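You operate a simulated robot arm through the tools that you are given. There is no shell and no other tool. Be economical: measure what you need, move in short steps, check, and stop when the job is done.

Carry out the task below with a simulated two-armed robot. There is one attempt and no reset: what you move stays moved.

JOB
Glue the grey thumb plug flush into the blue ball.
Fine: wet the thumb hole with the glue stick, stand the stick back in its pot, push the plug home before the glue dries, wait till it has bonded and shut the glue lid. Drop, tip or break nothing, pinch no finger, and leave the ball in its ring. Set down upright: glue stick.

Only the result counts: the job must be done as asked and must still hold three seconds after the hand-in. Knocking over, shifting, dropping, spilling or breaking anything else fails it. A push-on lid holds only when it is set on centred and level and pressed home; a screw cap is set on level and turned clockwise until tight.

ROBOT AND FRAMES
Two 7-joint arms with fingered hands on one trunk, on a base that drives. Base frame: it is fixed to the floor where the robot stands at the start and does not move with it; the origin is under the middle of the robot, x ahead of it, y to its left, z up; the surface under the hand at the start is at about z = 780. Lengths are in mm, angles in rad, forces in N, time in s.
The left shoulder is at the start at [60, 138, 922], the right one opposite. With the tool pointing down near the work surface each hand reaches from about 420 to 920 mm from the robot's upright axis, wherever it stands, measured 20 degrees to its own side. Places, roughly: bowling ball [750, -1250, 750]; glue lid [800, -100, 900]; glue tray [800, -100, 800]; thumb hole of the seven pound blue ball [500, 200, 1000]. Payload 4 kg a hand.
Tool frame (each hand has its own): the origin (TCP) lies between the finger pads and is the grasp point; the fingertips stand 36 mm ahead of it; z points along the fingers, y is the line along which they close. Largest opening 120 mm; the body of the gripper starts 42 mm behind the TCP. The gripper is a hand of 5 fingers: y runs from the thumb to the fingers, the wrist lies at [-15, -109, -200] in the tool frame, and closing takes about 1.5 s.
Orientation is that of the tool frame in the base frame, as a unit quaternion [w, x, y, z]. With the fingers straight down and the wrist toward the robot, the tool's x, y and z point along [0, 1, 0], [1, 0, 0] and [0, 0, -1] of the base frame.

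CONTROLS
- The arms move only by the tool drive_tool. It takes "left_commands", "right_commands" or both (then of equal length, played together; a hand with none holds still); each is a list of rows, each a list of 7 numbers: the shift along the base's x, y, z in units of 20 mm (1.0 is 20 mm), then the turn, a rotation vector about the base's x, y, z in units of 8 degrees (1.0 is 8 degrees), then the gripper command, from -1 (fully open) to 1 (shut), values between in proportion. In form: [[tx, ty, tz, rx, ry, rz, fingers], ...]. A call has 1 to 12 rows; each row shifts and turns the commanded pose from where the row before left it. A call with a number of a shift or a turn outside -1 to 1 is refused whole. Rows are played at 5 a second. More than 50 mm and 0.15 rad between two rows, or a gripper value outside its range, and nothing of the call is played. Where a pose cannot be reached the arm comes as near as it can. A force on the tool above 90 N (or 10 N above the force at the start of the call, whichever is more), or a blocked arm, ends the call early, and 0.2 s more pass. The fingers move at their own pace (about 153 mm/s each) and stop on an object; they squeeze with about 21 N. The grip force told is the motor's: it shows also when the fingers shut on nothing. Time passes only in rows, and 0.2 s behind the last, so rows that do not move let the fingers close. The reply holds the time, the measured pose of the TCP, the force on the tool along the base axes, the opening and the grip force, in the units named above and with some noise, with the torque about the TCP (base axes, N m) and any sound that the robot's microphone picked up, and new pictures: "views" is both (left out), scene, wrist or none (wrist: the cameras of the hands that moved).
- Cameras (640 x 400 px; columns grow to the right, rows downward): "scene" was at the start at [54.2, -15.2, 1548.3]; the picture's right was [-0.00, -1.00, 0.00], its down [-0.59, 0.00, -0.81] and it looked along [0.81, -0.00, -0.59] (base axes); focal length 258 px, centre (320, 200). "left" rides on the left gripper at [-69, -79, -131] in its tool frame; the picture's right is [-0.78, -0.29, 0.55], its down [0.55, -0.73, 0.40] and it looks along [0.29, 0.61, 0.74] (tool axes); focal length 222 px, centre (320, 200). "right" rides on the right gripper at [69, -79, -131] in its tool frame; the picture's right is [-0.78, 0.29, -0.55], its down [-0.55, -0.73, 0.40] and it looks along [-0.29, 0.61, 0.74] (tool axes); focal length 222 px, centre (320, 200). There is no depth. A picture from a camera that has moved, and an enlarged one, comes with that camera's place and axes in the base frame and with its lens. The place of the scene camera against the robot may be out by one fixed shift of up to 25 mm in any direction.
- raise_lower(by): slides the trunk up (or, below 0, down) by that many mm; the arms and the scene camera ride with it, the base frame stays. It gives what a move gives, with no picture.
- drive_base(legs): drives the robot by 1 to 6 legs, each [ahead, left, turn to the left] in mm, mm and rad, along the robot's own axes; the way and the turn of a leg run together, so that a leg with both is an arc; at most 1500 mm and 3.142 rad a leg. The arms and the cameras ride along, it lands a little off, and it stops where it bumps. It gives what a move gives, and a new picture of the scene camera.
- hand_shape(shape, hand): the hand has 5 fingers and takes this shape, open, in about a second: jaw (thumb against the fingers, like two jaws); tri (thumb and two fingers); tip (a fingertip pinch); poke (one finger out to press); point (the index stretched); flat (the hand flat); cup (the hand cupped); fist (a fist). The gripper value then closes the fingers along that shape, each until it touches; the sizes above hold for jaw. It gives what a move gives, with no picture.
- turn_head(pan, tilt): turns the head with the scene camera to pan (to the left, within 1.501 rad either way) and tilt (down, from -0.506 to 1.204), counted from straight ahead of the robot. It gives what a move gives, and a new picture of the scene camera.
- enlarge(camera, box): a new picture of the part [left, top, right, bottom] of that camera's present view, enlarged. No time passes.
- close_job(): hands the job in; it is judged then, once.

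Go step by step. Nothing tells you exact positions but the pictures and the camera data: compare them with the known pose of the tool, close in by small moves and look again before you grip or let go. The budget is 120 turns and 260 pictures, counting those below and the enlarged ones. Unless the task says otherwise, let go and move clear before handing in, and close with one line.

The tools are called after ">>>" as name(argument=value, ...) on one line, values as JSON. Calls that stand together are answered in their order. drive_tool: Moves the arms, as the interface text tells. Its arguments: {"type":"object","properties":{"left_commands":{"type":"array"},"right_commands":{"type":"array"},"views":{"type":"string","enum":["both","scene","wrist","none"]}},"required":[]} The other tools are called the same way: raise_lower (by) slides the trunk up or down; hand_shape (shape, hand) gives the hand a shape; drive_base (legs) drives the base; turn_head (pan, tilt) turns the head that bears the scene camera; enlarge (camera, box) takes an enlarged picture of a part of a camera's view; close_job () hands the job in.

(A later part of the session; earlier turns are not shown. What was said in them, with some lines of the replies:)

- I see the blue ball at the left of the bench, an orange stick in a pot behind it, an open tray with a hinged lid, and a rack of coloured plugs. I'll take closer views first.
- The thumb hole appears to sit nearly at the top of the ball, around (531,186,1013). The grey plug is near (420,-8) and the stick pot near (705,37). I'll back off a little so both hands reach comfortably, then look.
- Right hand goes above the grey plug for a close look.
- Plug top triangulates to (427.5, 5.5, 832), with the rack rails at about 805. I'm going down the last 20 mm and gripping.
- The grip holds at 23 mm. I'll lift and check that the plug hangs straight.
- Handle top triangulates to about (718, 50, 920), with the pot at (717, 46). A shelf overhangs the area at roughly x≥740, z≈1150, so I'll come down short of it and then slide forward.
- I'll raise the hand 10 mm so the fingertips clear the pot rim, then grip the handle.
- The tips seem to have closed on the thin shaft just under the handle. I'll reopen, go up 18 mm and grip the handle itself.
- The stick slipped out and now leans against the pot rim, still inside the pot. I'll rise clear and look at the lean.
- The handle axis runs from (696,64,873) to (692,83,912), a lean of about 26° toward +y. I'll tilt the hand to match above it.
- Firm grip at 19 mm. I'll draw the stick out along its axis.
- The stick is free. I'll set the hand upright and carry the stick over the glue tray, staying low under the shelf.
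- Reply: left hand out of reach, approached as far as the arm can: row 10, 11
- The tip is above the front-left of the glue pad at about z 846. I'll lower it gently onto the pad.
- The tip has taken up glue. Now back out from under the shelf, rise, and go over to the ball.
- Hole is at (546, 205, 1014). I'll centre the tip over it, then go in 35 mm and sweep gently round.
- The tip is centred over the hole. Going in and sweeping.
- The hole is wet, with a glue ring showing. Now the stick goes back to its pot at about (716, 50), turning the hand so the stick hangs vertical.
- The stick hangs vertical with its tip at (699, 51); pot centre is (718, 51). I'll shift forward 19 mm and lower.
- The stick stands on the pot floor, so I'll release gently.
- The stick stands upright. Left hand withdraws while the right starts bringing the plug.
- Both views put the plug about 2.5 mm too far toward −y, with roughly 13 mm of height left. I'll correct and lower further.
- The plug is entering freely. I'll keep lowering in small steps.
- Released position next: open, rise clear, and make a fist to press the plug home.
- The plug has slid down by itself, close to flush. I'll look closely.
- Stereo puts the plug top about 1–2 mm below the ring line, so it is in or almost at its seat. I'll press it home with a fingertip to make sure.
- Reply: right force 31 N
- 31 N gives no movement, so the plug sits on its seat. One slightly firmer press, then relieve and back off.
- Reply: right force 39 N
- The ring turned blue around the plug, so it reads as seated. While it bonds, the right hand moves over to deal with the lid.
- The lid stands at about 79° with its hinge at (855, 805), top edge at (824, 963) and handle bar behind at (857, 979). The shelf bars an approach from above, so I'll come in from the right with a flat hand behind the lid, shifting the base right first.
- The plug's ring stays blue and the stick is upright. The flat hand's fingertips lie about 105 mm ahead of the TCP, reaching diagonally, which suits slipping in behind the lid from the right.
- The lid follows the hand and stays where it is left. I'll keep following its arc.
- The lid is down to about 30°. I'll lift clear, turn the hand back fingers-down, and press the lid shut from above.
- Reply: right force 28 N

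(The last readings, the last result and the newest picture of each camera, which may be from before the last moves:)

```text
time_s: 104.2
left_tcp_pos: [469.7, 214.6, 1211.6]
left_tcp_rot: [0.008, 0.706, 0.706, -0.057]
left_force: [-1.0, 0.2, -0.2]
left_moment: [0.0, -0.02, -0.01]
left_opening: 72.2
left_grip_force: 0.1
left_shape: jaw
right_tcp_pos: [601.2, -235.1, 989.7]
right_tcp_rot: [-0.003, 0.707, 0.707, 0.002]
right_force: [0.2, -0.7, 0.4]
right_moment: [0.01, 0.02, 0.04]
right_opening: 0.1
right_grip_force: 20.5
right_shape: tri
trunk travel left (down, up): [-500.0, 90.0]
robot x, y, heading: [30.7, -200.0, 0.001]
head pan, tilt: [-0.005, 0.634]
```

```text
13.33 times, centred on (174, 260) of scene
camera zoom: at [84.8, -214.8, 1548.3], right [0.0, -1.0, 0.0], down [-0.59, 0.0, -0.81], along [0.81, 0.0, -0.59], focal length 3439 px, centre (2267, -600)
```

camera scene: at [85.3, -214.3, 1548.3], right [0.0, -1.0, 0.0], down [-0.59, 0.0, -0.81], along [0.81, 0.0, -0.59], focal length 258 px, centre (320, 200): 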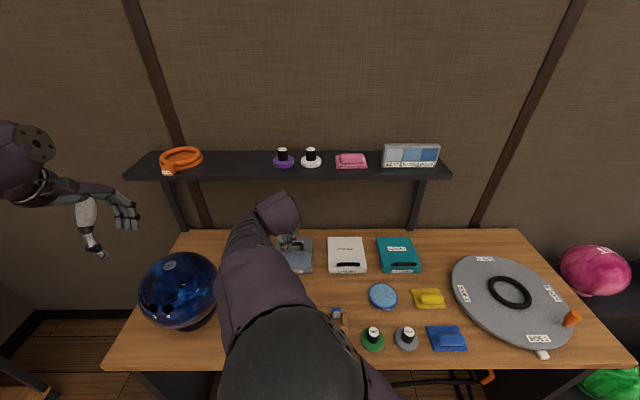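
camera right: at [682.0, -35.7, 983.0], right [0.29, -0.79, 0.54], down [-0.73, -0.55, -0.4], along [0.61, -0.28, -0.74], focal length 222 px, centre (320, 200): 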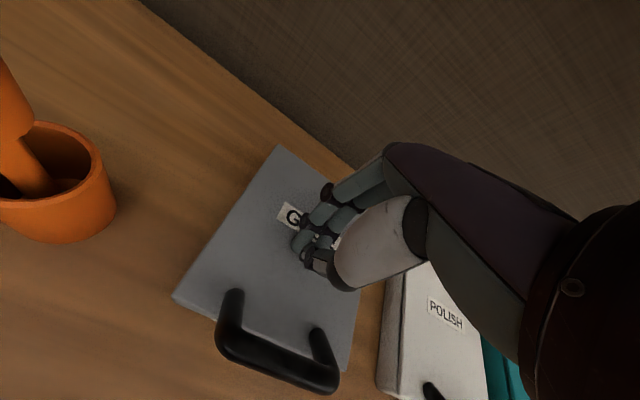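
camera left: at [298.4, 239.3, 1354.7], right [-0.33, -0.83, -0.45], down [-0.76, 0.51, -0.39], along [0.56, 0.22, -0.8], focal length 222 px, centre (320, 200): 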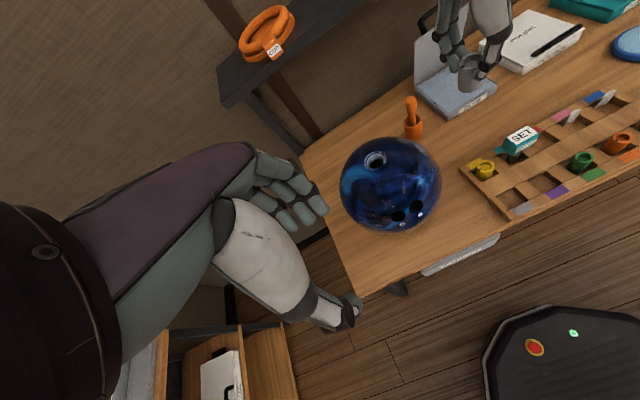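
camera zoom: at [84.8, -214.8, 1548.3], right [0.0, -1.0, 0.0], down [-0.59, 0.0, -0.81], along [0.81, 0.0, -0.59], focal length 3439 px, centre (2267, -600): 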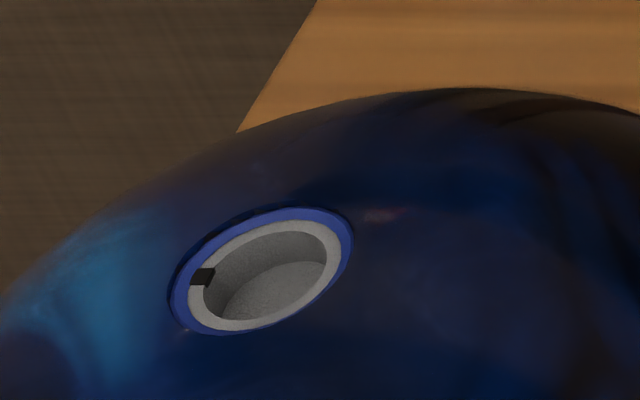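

The lid is shut and the stick stands in its pot. Now I'll move the right hand clear and wait for the bond, watching the ring's colour.

>>> drive_tool(right_commands=[[-0.5, -0.5, 1, 0, 0, 0, 1], [-0.5, -0.5, 1, 0, 0, 0, 0], [-0.5, -0.5, 1, 0, 0, 0, -1], [-0.5, -0.5, 1, 0, 0, 0, -1], [-0.5, -0.5, 1, 0, 0, 0, -1], [0, 0, 1, 0, 0, 0, -1], [0, 0, 0, 0, 0, 0, -1], [0, 0, 0, 0, 0, 0, -1], [0, 0, 0, 0, 0, 0, -1], [0, 0, 0, 0, 0, 0, -1], [0, 0, 0, 0, 0, 0, -1], [0, 0, 0, 0, 0, 0, -1]], views="none")

>>> drive_tool(right_commands=[[0, 0, 0, 0, 0, 0, -1], [0, 0, 0, 0, 0, 0, -1], [0, 0, 0, 0, 0, 0, -1], [0, 0, 0, 0, 0, 0, -1], [0, 0, 0, 0, 0, 0, -1], [0, 0, 0, 0, 0, 0, -1], [0, 0, 0, 0, 0, 0, -1], [0, 0, 0, 0, 0, 0, -1], [0, 0, 0, 0, 0, 0, -1], [0, 0, 0, 0, 0, 0, -1], [0, 0, 0, 0, 0, 0, -1], [0, 0, 0, 0, 0, 0, -1]], views="none")

>>> drive_tool(right_commands=[[0, 0, 0, 0, 0, 0, -1], [0, 0, 0, 0, 0, 0, -1], [0, 0, 0, 0, 0, 0, -1], [0, 0, 0, 0, 0, 0, -1], [0, 0, 0, 0, 0, 0, -1], [0, 0, 0, 0, 0, 0, -1], [0, 0, 0, 0, 0, 0, -1], [0, 0, 0, 0, 0, 0, -1], [0, 0, 0, 0, 0, 0, -1], [0, 0, 0, 0, 0, 0, -1], [0, 0, 0, 0, 0, 0, -1], [0, 0, 0, 0, 0, 0, -1]], views="none")

>>> drive_tool(right_commands=[[0, 0, 0, 0, 0, 0, -1], [0, 0, 0, 0, 0, 0, -1], [0, 0, 0, 0, 0, 0, -1], [0, 0, 0, 0, 0, 0, -1], [0, 0, 0, 0, 0, 0, -1], [0, 0, 0, 0, 0, 0, -1], [0, 0, 0, 0, 0, 0, -1], [0, 0, 0, 0, 0, 0, -1], [0, 0, 0, 0, 0, 0, -1], [0, 0, 0, 0, 0, 0, -1], [0, 0, 0, 0, 0, 0, -1], [0, 0, 0, 0, 0, 0, -1]], views="none")

>>> drive_tool(right_commands=[[0, 0, 0, 0, 0, 0, -1], [0, 0, 0, 0, 0, 0, -1], [0, 0, 0, 0, 0, 0, -1], [0, 0, 0, 0, 0, 0, -1], [0, 0, 0, 0, 0, 0, -1], [0, 0, 0, 0, 0, 0, -1], [0, 0, 0, 0, 0, 0, -1], [0, 0, 0, 0, 0, 0, -1], [0, 0, 0, 0, 0, 0, -1], [0, 0, 0, 0, 0, 0, -1], [0, 0, 0, 0, 0, 0, -1], [0, 0, 0, 0, 0, 0, -1]], views="scene")

>>> enlarge(camera="scene", box=[150, 245, 198, 275])

>>> enlarge(camera="left", box=[260, 160, 484, 300])

```text
time_s: 106.8
left_tcp_pos: [469.7, 214.3, 1212.6]
left_tcp_rot: [0.007, 0.706, 0.706, -0.056]
left_force: [1.2, -0.4, 0.2]
left_moment: [-0.03, -0.02, 0.02]
left_opening: 71.6
left_grip_force: 0.0
left_shape: jaw
right_tcp_pos: [553.4, -284.4, 1108.5]
right_tcp_rot: [-0.003, 0.707, 0.707, 0.003]
right_force: [-0.5, 0.0, -0.1]
right_moment: [-0.03, -0.01, -0.01]
right_opening: 119.8
right_grip_force: 0.1
right_shape: tri
trunk travel left (down, up): [-500.0, 90.0]
robot x, y, heading: [30.7, -199.4, 0.002]
head pan, tilt: [-0.005, 0.634]
```

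```text
time_s: 109.4
left_tcp_pos: [470.2, 214.0, 1211.9]
left_tcp_rot: [0.007, 0.706, 0.706, -0.056]
left_force: [-0.5, -0.9, 0.2]
left_moment: [-0.01, -0.01, 0.01]
left_opening: 71.7
left_grip_force: 0.1
left_shape: jaw
right_tcp_pos: [553.0, -283.7, 1107.1]
right_tcp_rot: [-0.003, 0.707, 0.707, 0.002]
right_force: [0.9, 0.3, 0.3]
right_moment: [0.02, 0.02, 0.01]
right_opening: 119.8
right_grip_force: 0.1
right_shape: tri
trunk travel left (down, up): [-500.0, 90.0]
robot x, y, heading: [29.9, -201.8, -0.001]
head pan, tilt: [-0.005, 0.634]
```

```text
time_s: 112.0
left_tcp_pos: [470.7, 213.0, 1211.5]
left_tcp_rot: [0.007, 0.707, 0.705, -0.056]
left_force: [0.1, 0.4, -0.1]
left_moment: [0.01, -0.01, 0.05]
left_opening: 71.8
left_grip_force: 0.1
left_shape: jaw
right_tcp_pos: [552.6, -283.2, 1107.7]
right_tcp_rot: [-0.003, 0.707, 0.707, 0.002]
right_force: [-0.4, -0.9, 0.3]
right_moment: [0.0, 0.01, 0.06]
right_opening: 119.6
right_grip_force: 0.1
right_shape: tri
trunk travel left (down, up): [-500.0, 90.0]
robot x, y, heading: [29.2, -198.6, -0.004]
head pan, tilt: [-0.005, 0.634]
```

```text
time_s: 114.6
left_tcp_pos: [471.6, 215.1, 1212.1]
left_tcp_rot: [0.007, 0.706, 0.706, -0.058]
left_force: [-0.6, 0.1, -0.3]
left_moment: [0.02, 0.0, 0.0]
left_opening: 71.8
left_grip_force: 0.0
left_shape: jaw
right_tcp_pos: [553.0, -283.0, 1108.0]
right_tcp_rot: [-0.002, 0.707, 0.707, 0.003]
right_force: [0.1, -0.1, 1.0]
right_moment: [0.0, 0.01, -0.01]
right_opening: 119.6
right_grip_force: 0.0
right_shape: tri
trunk travel left (down, up): [-500.0, 90.0]
robot x, y, heading: [33.0, -200.8, 0.007]
head pan, tilt: [-0.005, 0.634]
```

```text
time_s: 117.2
left_tcp_pos: [470.3, 214.6, 1211.9]
left_tcp_rot: [0.008, 0.706, 0.706, -0.056]
left_force: [0.9, 0.3, -0.8]
left_moment: [0.03, 0.03, -0.04]
left_opening: 72.0
left_grip_force: 0.0
left_shape: jaw
right_tcp_pos: [552.5, -283.7, 1107.7]
right_tcp_rot: [-0.002, 0.707, 0.707, 0.004]
right_force: [0.0, -0.1, 0.0]
right_moment: [-0.01, 0.01, 0.0]
right_opening: 119.6
right_grip_force: 0.1
right_shape: tri
trunk travel left (down, up): [-500.0, 90.0]
robot x, y, heading: [31.1, -196.4, -0.004]
head pan, tilt: [-0.005, 0.634]
camera scene: at [85.3, -214.3, 1548.3], right [0.0, -1.0, 0.0], down [-0.59, 0.0, -0.81], along [0.81, 0.0, -0.59], focal length 258 px, centre (320, 200)
```

scene: 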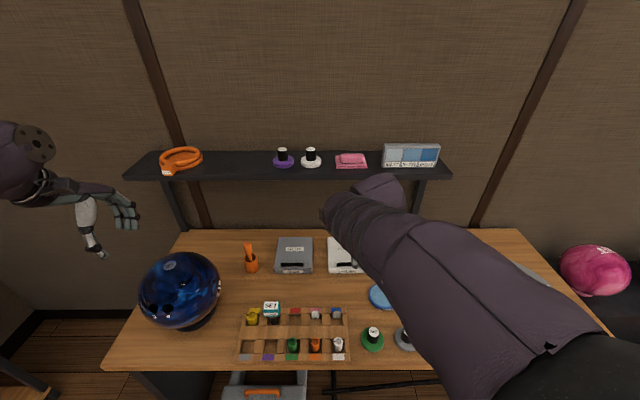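

```text
13.33 times, centred on (174, 260) of scene
camera zoom: at [85.3, -214.3, 1548.3], right [0.0, -1.0, 0.0], down [-0.59, 0.0, -0.81], along [0.81, 0.0, -0.59], focal length 3439 px, centre (2267, -600)
```

zoom: 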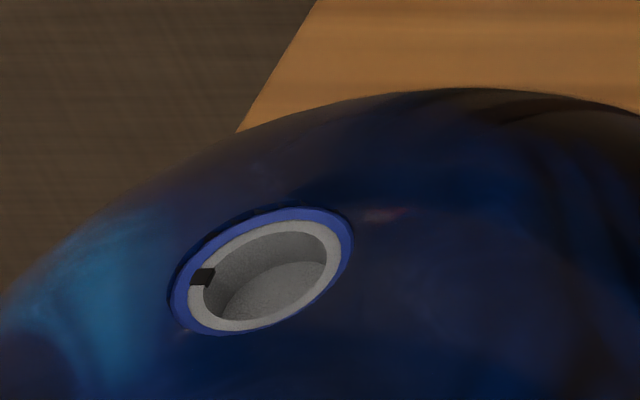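

```text
2.86 times, centred on (372, 230) of left
camera zoom: at [401.3, 157.4, 1354.9], right [-0.33, -0.83, -0.45], down [-0.76, 0.51, -0.39], along [0.56, 0.22, -0.8], focal length 635 px, centre (171, 114)
```

zoom: 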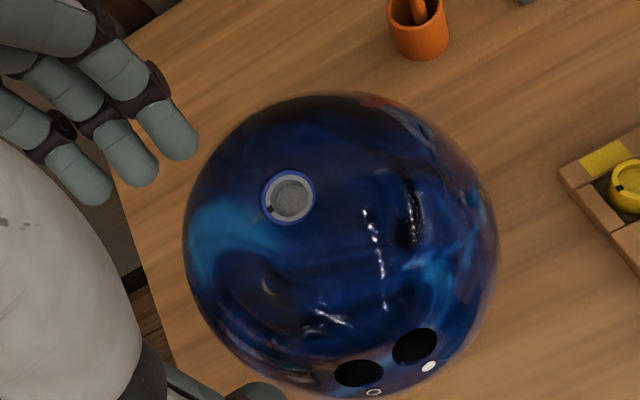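

>>> drive_tool(right_commands=[[0, 0, 0, 0, 0, 0, -1], [0, 0, 0, 0, 0, 0, -1], [0, 0, 0, 0, 0, 0, -1], [0, 0, 0, 0, 0, 0, -1], [0, 0, 0, 0, 0, 0, -1], [0, 0, 0, 0, 0, 0, -1], [0, 0, 0, 0, 0, 0, -1], [0, 0, 0, 0, 0, 0, -1], [0, 0, 0, 0, 0, 0, -1], [0, 0, 0, 0, 0, 0, -1], [0, 0, 0, 0, 0, 0, -1], [0, 0, 0, 0, 0, 0, -1]], views="none")

>>> drive_tool(right_commands=[[0, 0, 0, 0, 0, 0, -1], [0, 0, 0, 0, 0, 0, -1], [0, 0, 0, 0, 0, 0, -1], [0, 0, 0, 0, 0, 0, -1], [0, 0, 0, 0, 0, 0, -1], [0, 0, 0, 0, 0, 0, -1], [0, 0, 0, 0, 0, 0, -1], [0, 0, 0, 0, 0, 0, -1], [0, 0, 0, 0, 0, 0, -1], [0, 0, 0, 0, 0, 0, -1], [0, 0, 0, 0, 0, 0, -1], [0, 0, 0, 0, 0, 0, -1]], views="none")

>>> drive_tool(right_commands=[[0, 0, 0, 0, 0, 0, -1], [0, 0, 0, 0, 0, 0, -1], [0, 0, 0, 0, 0, 0, -1], [0, 0, 0, 0, 0, 0, -1], [0, 0, 0, 0, 0, 0, -1], [0, 0, 0, 0, 0, 0, -1], [0, 0, 0, 0, 0, 0, -1], [0, 0, 0, 0, 0, 0, -1], [0, 0, 0, 0, 0, 0, -1], [0, 0, 0, 0, 0, 0, -1], [0, 0, 0, 0, 0, 0, -1], [0, 0, 0, 0, 0, 0, -1]], views="none")

>>> drive_tool(right_commands=[[0, 0, 0, 0, 0, 0, -1], [0, 0, 0, 0, 0, 0, -1], [0, 0, 0, 0, 0, 0, -1], [0, 0, 0, 0, 0, 0, -1], [0, 0, 0, 0, 0, 0, -1], [0, 0, 0, 0, 0, 0, -1], [0, 0, 0, 0, 0, 0, -1], [0, 0, 0, 0, 0, 0, -1], [0, 0, 0, 0, 0, 0, -1], [0, 0, 0, 0, 0, 0, -1], [0, 0, 0, 0, 0, 0, -1], [0, 0, 0, 0, 0, 0, -1]], views="none")

>>> drive_tool(right_commands=[[0, 0, 0, 0, 0, 0, -1], [0, 0, 0, 0, 0, 0, -1], [0, 0, 0, 0, 0, 0, -1], [0, 0, 0, 0, 0, 0, -1], [0, 0, 0, 0, 0, 0, -1], [0, 0, 0, 0, 0, 0, -1], [0, 0, 0, 0, 0, 0, -1], [0, 0, 0, 0, 0, 0, -1], [0, 0, 0, 0, 0, 0, -1], [0, 0, 0, 0, 0, 0, -1], [0, 0, 0, 0, 0, 0, -1], [0, 0, 0, 0, 0, 0, -1]], views="none")

>>> drive_tool(right_commands=[[0, 0, 0, 0, 0, 0, -1], [0, 0, 0, 0, 0, 0, -1], [0, 0, 0, 0, 0, 0, -1], [0, 0, 0, 0, 0, 0, -1], [0, 0, 0, 0, 0, 0, -1], [0, 0, 0, 0, 0, 0, -1], [0, 0, 0, 0, 0, 0, -1], [0, 0, 0, 0, 0, 0, -1], [0, 0, 0, 0, 0, 0, -1], [0, 0, 0, 0, 0, 0, -1], [0, 0, 0, 0, 0, 0, -1], [0, 0, 0, 0, 0, 0, -1]], views="none")

>>> drive_tool(right_commands=[[0, 0, 0, 0, 0, 0, -1], [0, 0, 0, 0, 0, 0, -1], [0, 0, 0, 0, 0, 0, -1], [0, 0, 0, 0, 0, 0, -1], [0, 0, 0, 0, 0, 0, -1], [0, 0, 0, 0, 0, 0, -1], [0, 0, 0, 0, 0, 0, -1], [0, 0, 0, 0, 0, 0, -1], [0, 0, 0, 0, 0, 0, -1], [0, 0, 0, 0, 0, 0, -1], [0, 0, 0, 0, 0, 0, -1], [0, 0, 0, 0, 0, 0, -1]], views="none")

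>>> drive_tool(right_commands=[[0, 0, 0, 0, 0, 0, -1], [0, 0, 0, 0, 0, 0, -1], [0, 0, 0, 0, 0, 0, -1], [0, 0, 0, 0, 0, 0, -1], [0, 0, 0, 0, 0, 0, -1], [0, 0, 0, 0, 0, 0, -1], [0, 0, 0, 0, 0, 0, -1], [0, 0, 0, 0, 0, 0, -1], [0, 0, 0, 0, 0, 0, -1], [0, 0, 0, 0, 0, 0, -1], [0, 0, 0, 0, 0, 0, -1], [0, 0, 0, 0, 0, 0, -1]], views="none")

>>> drive_tool(right_commands=[[0, 0, 0, 0, 0, 0, -1], [0, 0, 0, 0, 0, 0, -1], [0, 0, 0, 0, 0, 0, -1], [0, 0, 0, 0, 0, 0, -1], [0, 0, 0, 0, 0, 0, -1], [0, 0, 0, 0, 0, 0, -1], [0, 0, 0, 0, 0, 0, -1], [0, 0, 0, 0, 0, 0, -1], [0, 0, 0, 0, 0, 0, -1], [0, 0, 0, 0, 0, 0, -1], [0, 0, 0, 0, 0, 0, -1], [0, 0, 0, 0, 0, 0, -1]], views="none")

>>> drive_tool(right_commands=[[0, 0, 0, 0, 0, 0, -1], [0, 0, 0, 0, 0, 0, -1], [0, 0, 0, 0, 0, 0, -1], [0, 0, 0, 0, 0, 0, -1], [0, 0, 0, 0, 0, 0, -1], [0, 0, 0, 0, 0, 0, -1], [0, 0, 0, 0, 0, 0, -1], [0, 0, 0, 0, 0, 0, -1], [0, 0, 0, 0, 0, 0, -1], [0, 0, 0, 0, 0, 0, -1], [0, 0, 0, 0, 0, 0, -1], [0, 0, 0, 0, 0, 0, -1]], views="none")

>>> enlarge(camera="scene", box=[150, 245, 198, 275])

>>> enlarge(camera="left", box=[330, 240, 394, 280])

>>> enlarge(camera="right", box=[100, 40, 356, 200])

```text
time_s: 119.8
left_tcp_pos: [470.2, 214.5, 1211.1]
left_tcp_rot: [0.007, 0.706, 0.706, -0.056]
left_force: [-0.6, -0.1, -0.2]
left_moment: [-0.03, 0.01, 0.0]
left_opening: 72.0
left_grip_force: 0.0
left_shape: jaw
right_tcp_pos: [552.4, -283.3, 1107.0]
right_tcp_rot: [-0.003, 0.707, 0.707, 0.003]
right_force: [-0.1, -0.6, -0.2]
right_moment: [0.0, 0.0, 0.02]
right_opening: 119.7
right_grip_force: 0.1
right_shape: tri
trunk travel left (down, up): [-500.0, 90.0]
robot x, y, heading: [28.3, -196.2, -0.004]
head pan, tilt: [-0.005, 0.634]
```

```text
time_s: 122.4
left_tcp_pos: [470.5, 214.4, 1212.5]
left_tcp_rot: [0.007, 0.706, 0.706, -0.057]
left_force: [0.2, 0.5, -0.4]
left_moment: [-0.03, -0.02, 0.01]
left_opening: 71.8
left_grip_force: 0.1
left_shape: jaw
right_tcp_pos: [554.5, -283.8, 1107.5]
right_tcp_rot: [-0.003, 0.707, 0.707, 0.003]
right_force: [-0.2, -0.1, 0.5]
right_moment: [-0.01, -0.02, 0.01]
right_opening: 119.6
right_grip_force: 0.0
right_shape: tri
trunk travel left (down, up): [-500.0, 90.0]
robot x, y, heading: [32.2, -198.9, -0.002]
head pan, tilt: [-0.005, 0.634]
```

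```text
time_s: 125.0
left_tcp_pos: [470.3, 214.3, 1211.6]
left_tcp_rot: [0.007, 0.706, 0.706, -0.057]
left_force: [0.5, 0.0, 0.4]
left_moment: [-0.01, 0.04, 0.01]
left_opening: 72.2
left_grip_force: 0.2
left_shape: jaw
right_tcp_pos: [552.6, -284.1, 1108.1]
right_tcp_rot: [-0.002, 0.707, 0.707, 0.002]
right_force: [-0.8, 0.8, -0.1]
right_moment: [-0.02, -0.01, -0.03]
right_opening: 119.7
right_grip_force: 0.0
right_shape: tri
trunk travel left (down, up): [-500.0, 90.0]
robot x, y, heading: [32.8, -199.4, -0.001]
head pan, tilt: [-0.005, 0.634]
```

```text
time_s: 127.6
left_tcp_pos: [470.6, 213.7, 1212.3]
left_tcp_rot: [0.008, 0.707, 0.705, -0.056]
left_force: [-0.3, -0.3, 0.4]
left_moment: [0.02, 0.0, -0.03]
left_opening: 71.7
left_grip_force: 0.1
left_shape: jaw
right_tcp_pos: [552.6, -283.6, 1107.9]
right_tcp_rot: [-0.002, 0.707, 0.707, 0.003]
right_force: [-0.6, -0.2, 0.5]
right_moment: [0.04, 0.0, -0.01]
right_opening: 119.7
right_grip_force: 0.0
right_shape: tri
trunk travel left (down, up): [-500.0, 90.0]
robot x, y, heading: [34.2, -198.3, 0.002]
head pan, tilt: [-0.005, 0.634]
```

```text
time_s: 130.2
left_tcp_pos: [469.7, 214.2, 1211.4]
left_tcp_rot: [0.006, 0.705, 0.707, -0.056]
left_force: [-0.1, 0.4, 0.7]
left_moment: [0.01, 0.01, 0.0]
left_opening: 72.0
left_grip_force: 0.2
left_shape: jaw
right_tcp_pos: [552.7, -283.1, 1107.4]
right_tcp_rot: [-0.003, 0.707, 0.707, 0.002]
right_force: [0.1, 0.4, -0.1]
right_moment: [0.0, -0.02, 0.01]
right_opening: 119.6
right_grip_force: 0.1
right_shape: tri
trunk travel left (down, up): [-500.0, 90.0]
robot x, y, heading: [32.6, -196.4, 0.002]
head pan, tilt: [-0.005, 0.634]
```

```text
time_s: 132.8
left_tcp_pos: [470.2, 213.5, 1212.3]
left_tcp_rot: [0.007, 0.706, 0.706, -0.056]
left_force: [-0.8, -0.2, -0.1]
left_moment: [0.03, 0.0, -0.02]
left_opening: 71.8
left_grip_force: 0.1
left_shape: jaw
right_tcp_pos: [553.1, -283.0, 1107.3]
right_tcp_rot: [-0.002, 0.707, 0.707, 0.002]
right_force: [0.2, -0.2, -0.7]
right_moment: [0.02, 0.02, 0.02]
right_opening: 119.6
right_grip_force: 0.0
right_shape: tri
trunk travel left (down, up): [-500.0, 90.0]
robot x, y, heading: [29.8, -196.8, 0.003]
head pan, tilt: [-0.005, 0.634]
```

```text
time_s: 135.4
left_tcp_pos: [470.7, 214.4, 1210.6]
left_tcp_rot: [0.008, 0.706, 0.706, -0.056]
left_force: [-0.6, 0.1, 0.4]
left_moment: [0.0, -0.01, 0.0]
left_opening: 71.8
left_grip_force: 0.1
left_shape: jaw
right_tcp_pos: [553.9, -283.5, 1108.0]
right_tcp_rot: [-0.002, 0.707, 0.708, 0.003]
right_force: [-0.1, -0.7, 0.0]
right_moment: [0.06, 0.0, -0.01]
right_opening: 119.8
right_grip_force: 0.0
right_shape: tri
trunk travel left (down, up): [-500.0, 90.0]
robot x, y, heading: [32.3, -199.9, -0.002]
head pan, tilt: [-0.005, 0.634]
```

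```text
time_s: 138.0
left_tcp_pos: [471.3, 214.6, 1212.5]
left_tcp_rot: [0.007, 0.706, 0.706, -0.057]
left_force: [-0.2, -0.8, -0.4]
left_moment: [-0.01, -0.01, 0.04]
left_opening: 71.9
left_grip_force: 0.0
left_shape: jaw
right_tcp_pos: [551.1, -283.3, 1107.5]
right_tcp_rot: [-0.002, 0.706, 0.708, 0.003]
right_force: [0.0, 0.5, 1.6]
right_moment: [-0.02, -0.05, -0.01]
right_opening: 119.6
right_grip_force: 0.1
right_shape: tri
trunk travel left (down, up): [-500.0, 90.0]
robot x, y, heading: [28.7, -198.6, -0.004]
head pan, tilt: [-0.005, 0.634]
```

```text
time_s: 140.6
left_tcp_pos: [471.2, 213.7, 1212.6]
left_tcp_rot: [0.007, 0.707, 0.705, -0.057]
left_force: [0.7, -0.7, 0.5]
left_moment: [0.0, 0.01, 0.01]
left_opening: 71.7
left_grip_force: 0.0
left_shape: jaw
right_tcp_pos: [552.8, -283.0, 1107.2]
right_tcp_rot: [-0.002, 0.708, 0.707, 0.003]
right_force: [-0.2, 0.2, 0.0]
right_moment: [-0.02, -0.01, 0.01]
right_opening: 119.8
right_grip_force: 0.1
right_shape: tri
trunk travel left (down, up): [-500.0, 90.0]
robot x, y, heading: [26.5, -197.7, -0.004]
head pan, tilt: [-0.005, 0.634]
```

```text
time_s: 143.2
left_tcp_pos: [470.5, 214.6, 1212.4]
left_tcp_rot: [0.007, 0.706, 0.706, -0.057]
left_force: [0.0, -0.6, 0.3]
left_moment: [0.0, -0.04, 0.02]
left_opening: 71.6
left_grip_force: 0.1
left_shape: jaw
right_tcp_pos: [552.1, -283.7, 1107.1]
right_tcp_rot: [-0.002, 0.706, 0.708, 0.002]
right_force: [-0.2, 0.3, -0.3]
right_moment: [0.03, -0.01, 0.0]
right_opening: 119.7
right_grip_force: 0.0
right_shape: tri
trunk travel left (down, up): [-500.0, 90.0]
robot x, y, heading: [29.8, -198.3, 0.002]
head pan, tilt: [-0.005, 0.634]
```

```text
13.33 times, centred on (174, 260) of scene
camera zoom: at [85.3, -214.3, 1548.3], right [0.0, -1.0, 0.0], down [-0.59, 0.0, -0.81], along [0.81, 0.0, -0.59], focal length 3439 px, centre (2267, -600)
```

zoom: 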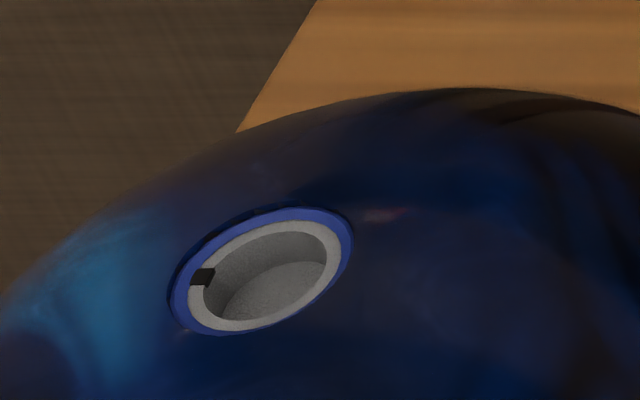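

```text
10.00 times, centred on (362, 260) of left
camera zoom: at [401.3, 157.4, 1354.9], right [-0.33, -0.83, -0.45], down [-0.76, 0.51, -0.39], along [0.56, 0.22, -0.8], focal length 2221 px, centre (-100, -400)
```

zoom: 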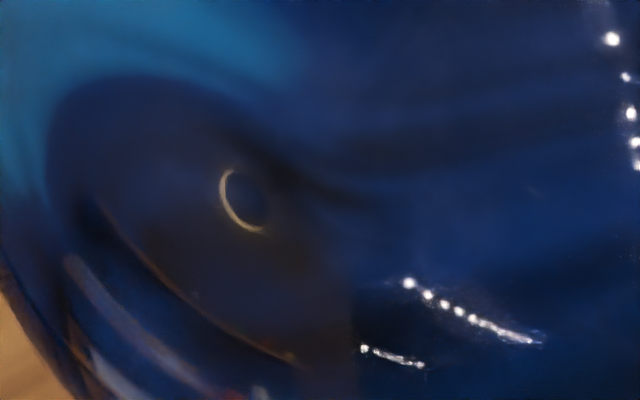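

```text
2.50 times, centred on (228, 120) of right
camera zoom: at [473.7, -214.8, 1240.3], right [0.29, -0.79, 0.54], down [-0.74, -0.55, -0.4], along [0.61, -0.28, -0.74], focal length 555 px, centre (550, 400)
```

zoom: 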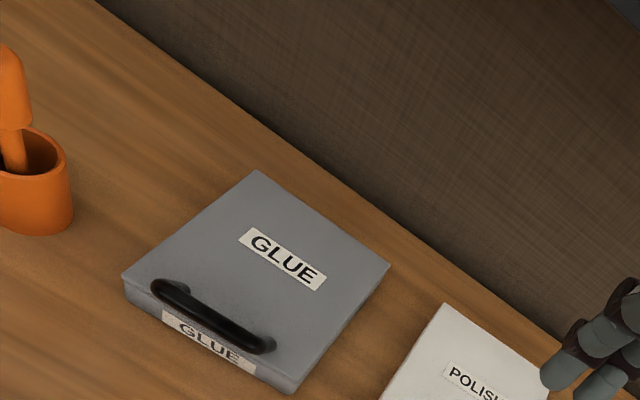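

The plug sits in the hole with its ring steady blue for 70 s, the lid is shut, the stick is upright in its pot, and both hands are clear. I'm handing in.

>>> close_job()

```text
The job is handed in.
```

The job is handed in: the grey plug is glued and pressed home in the blue ball, the stick is upright in its pot and the glue lid is shut. By eye I could not confirm the plug is exactly flush. Before the final press it looked 1–2 mm low, and at 39 N it went no deeper. I also took the steady blue ring, unchanged for 70 s, as the sign it had bonded.
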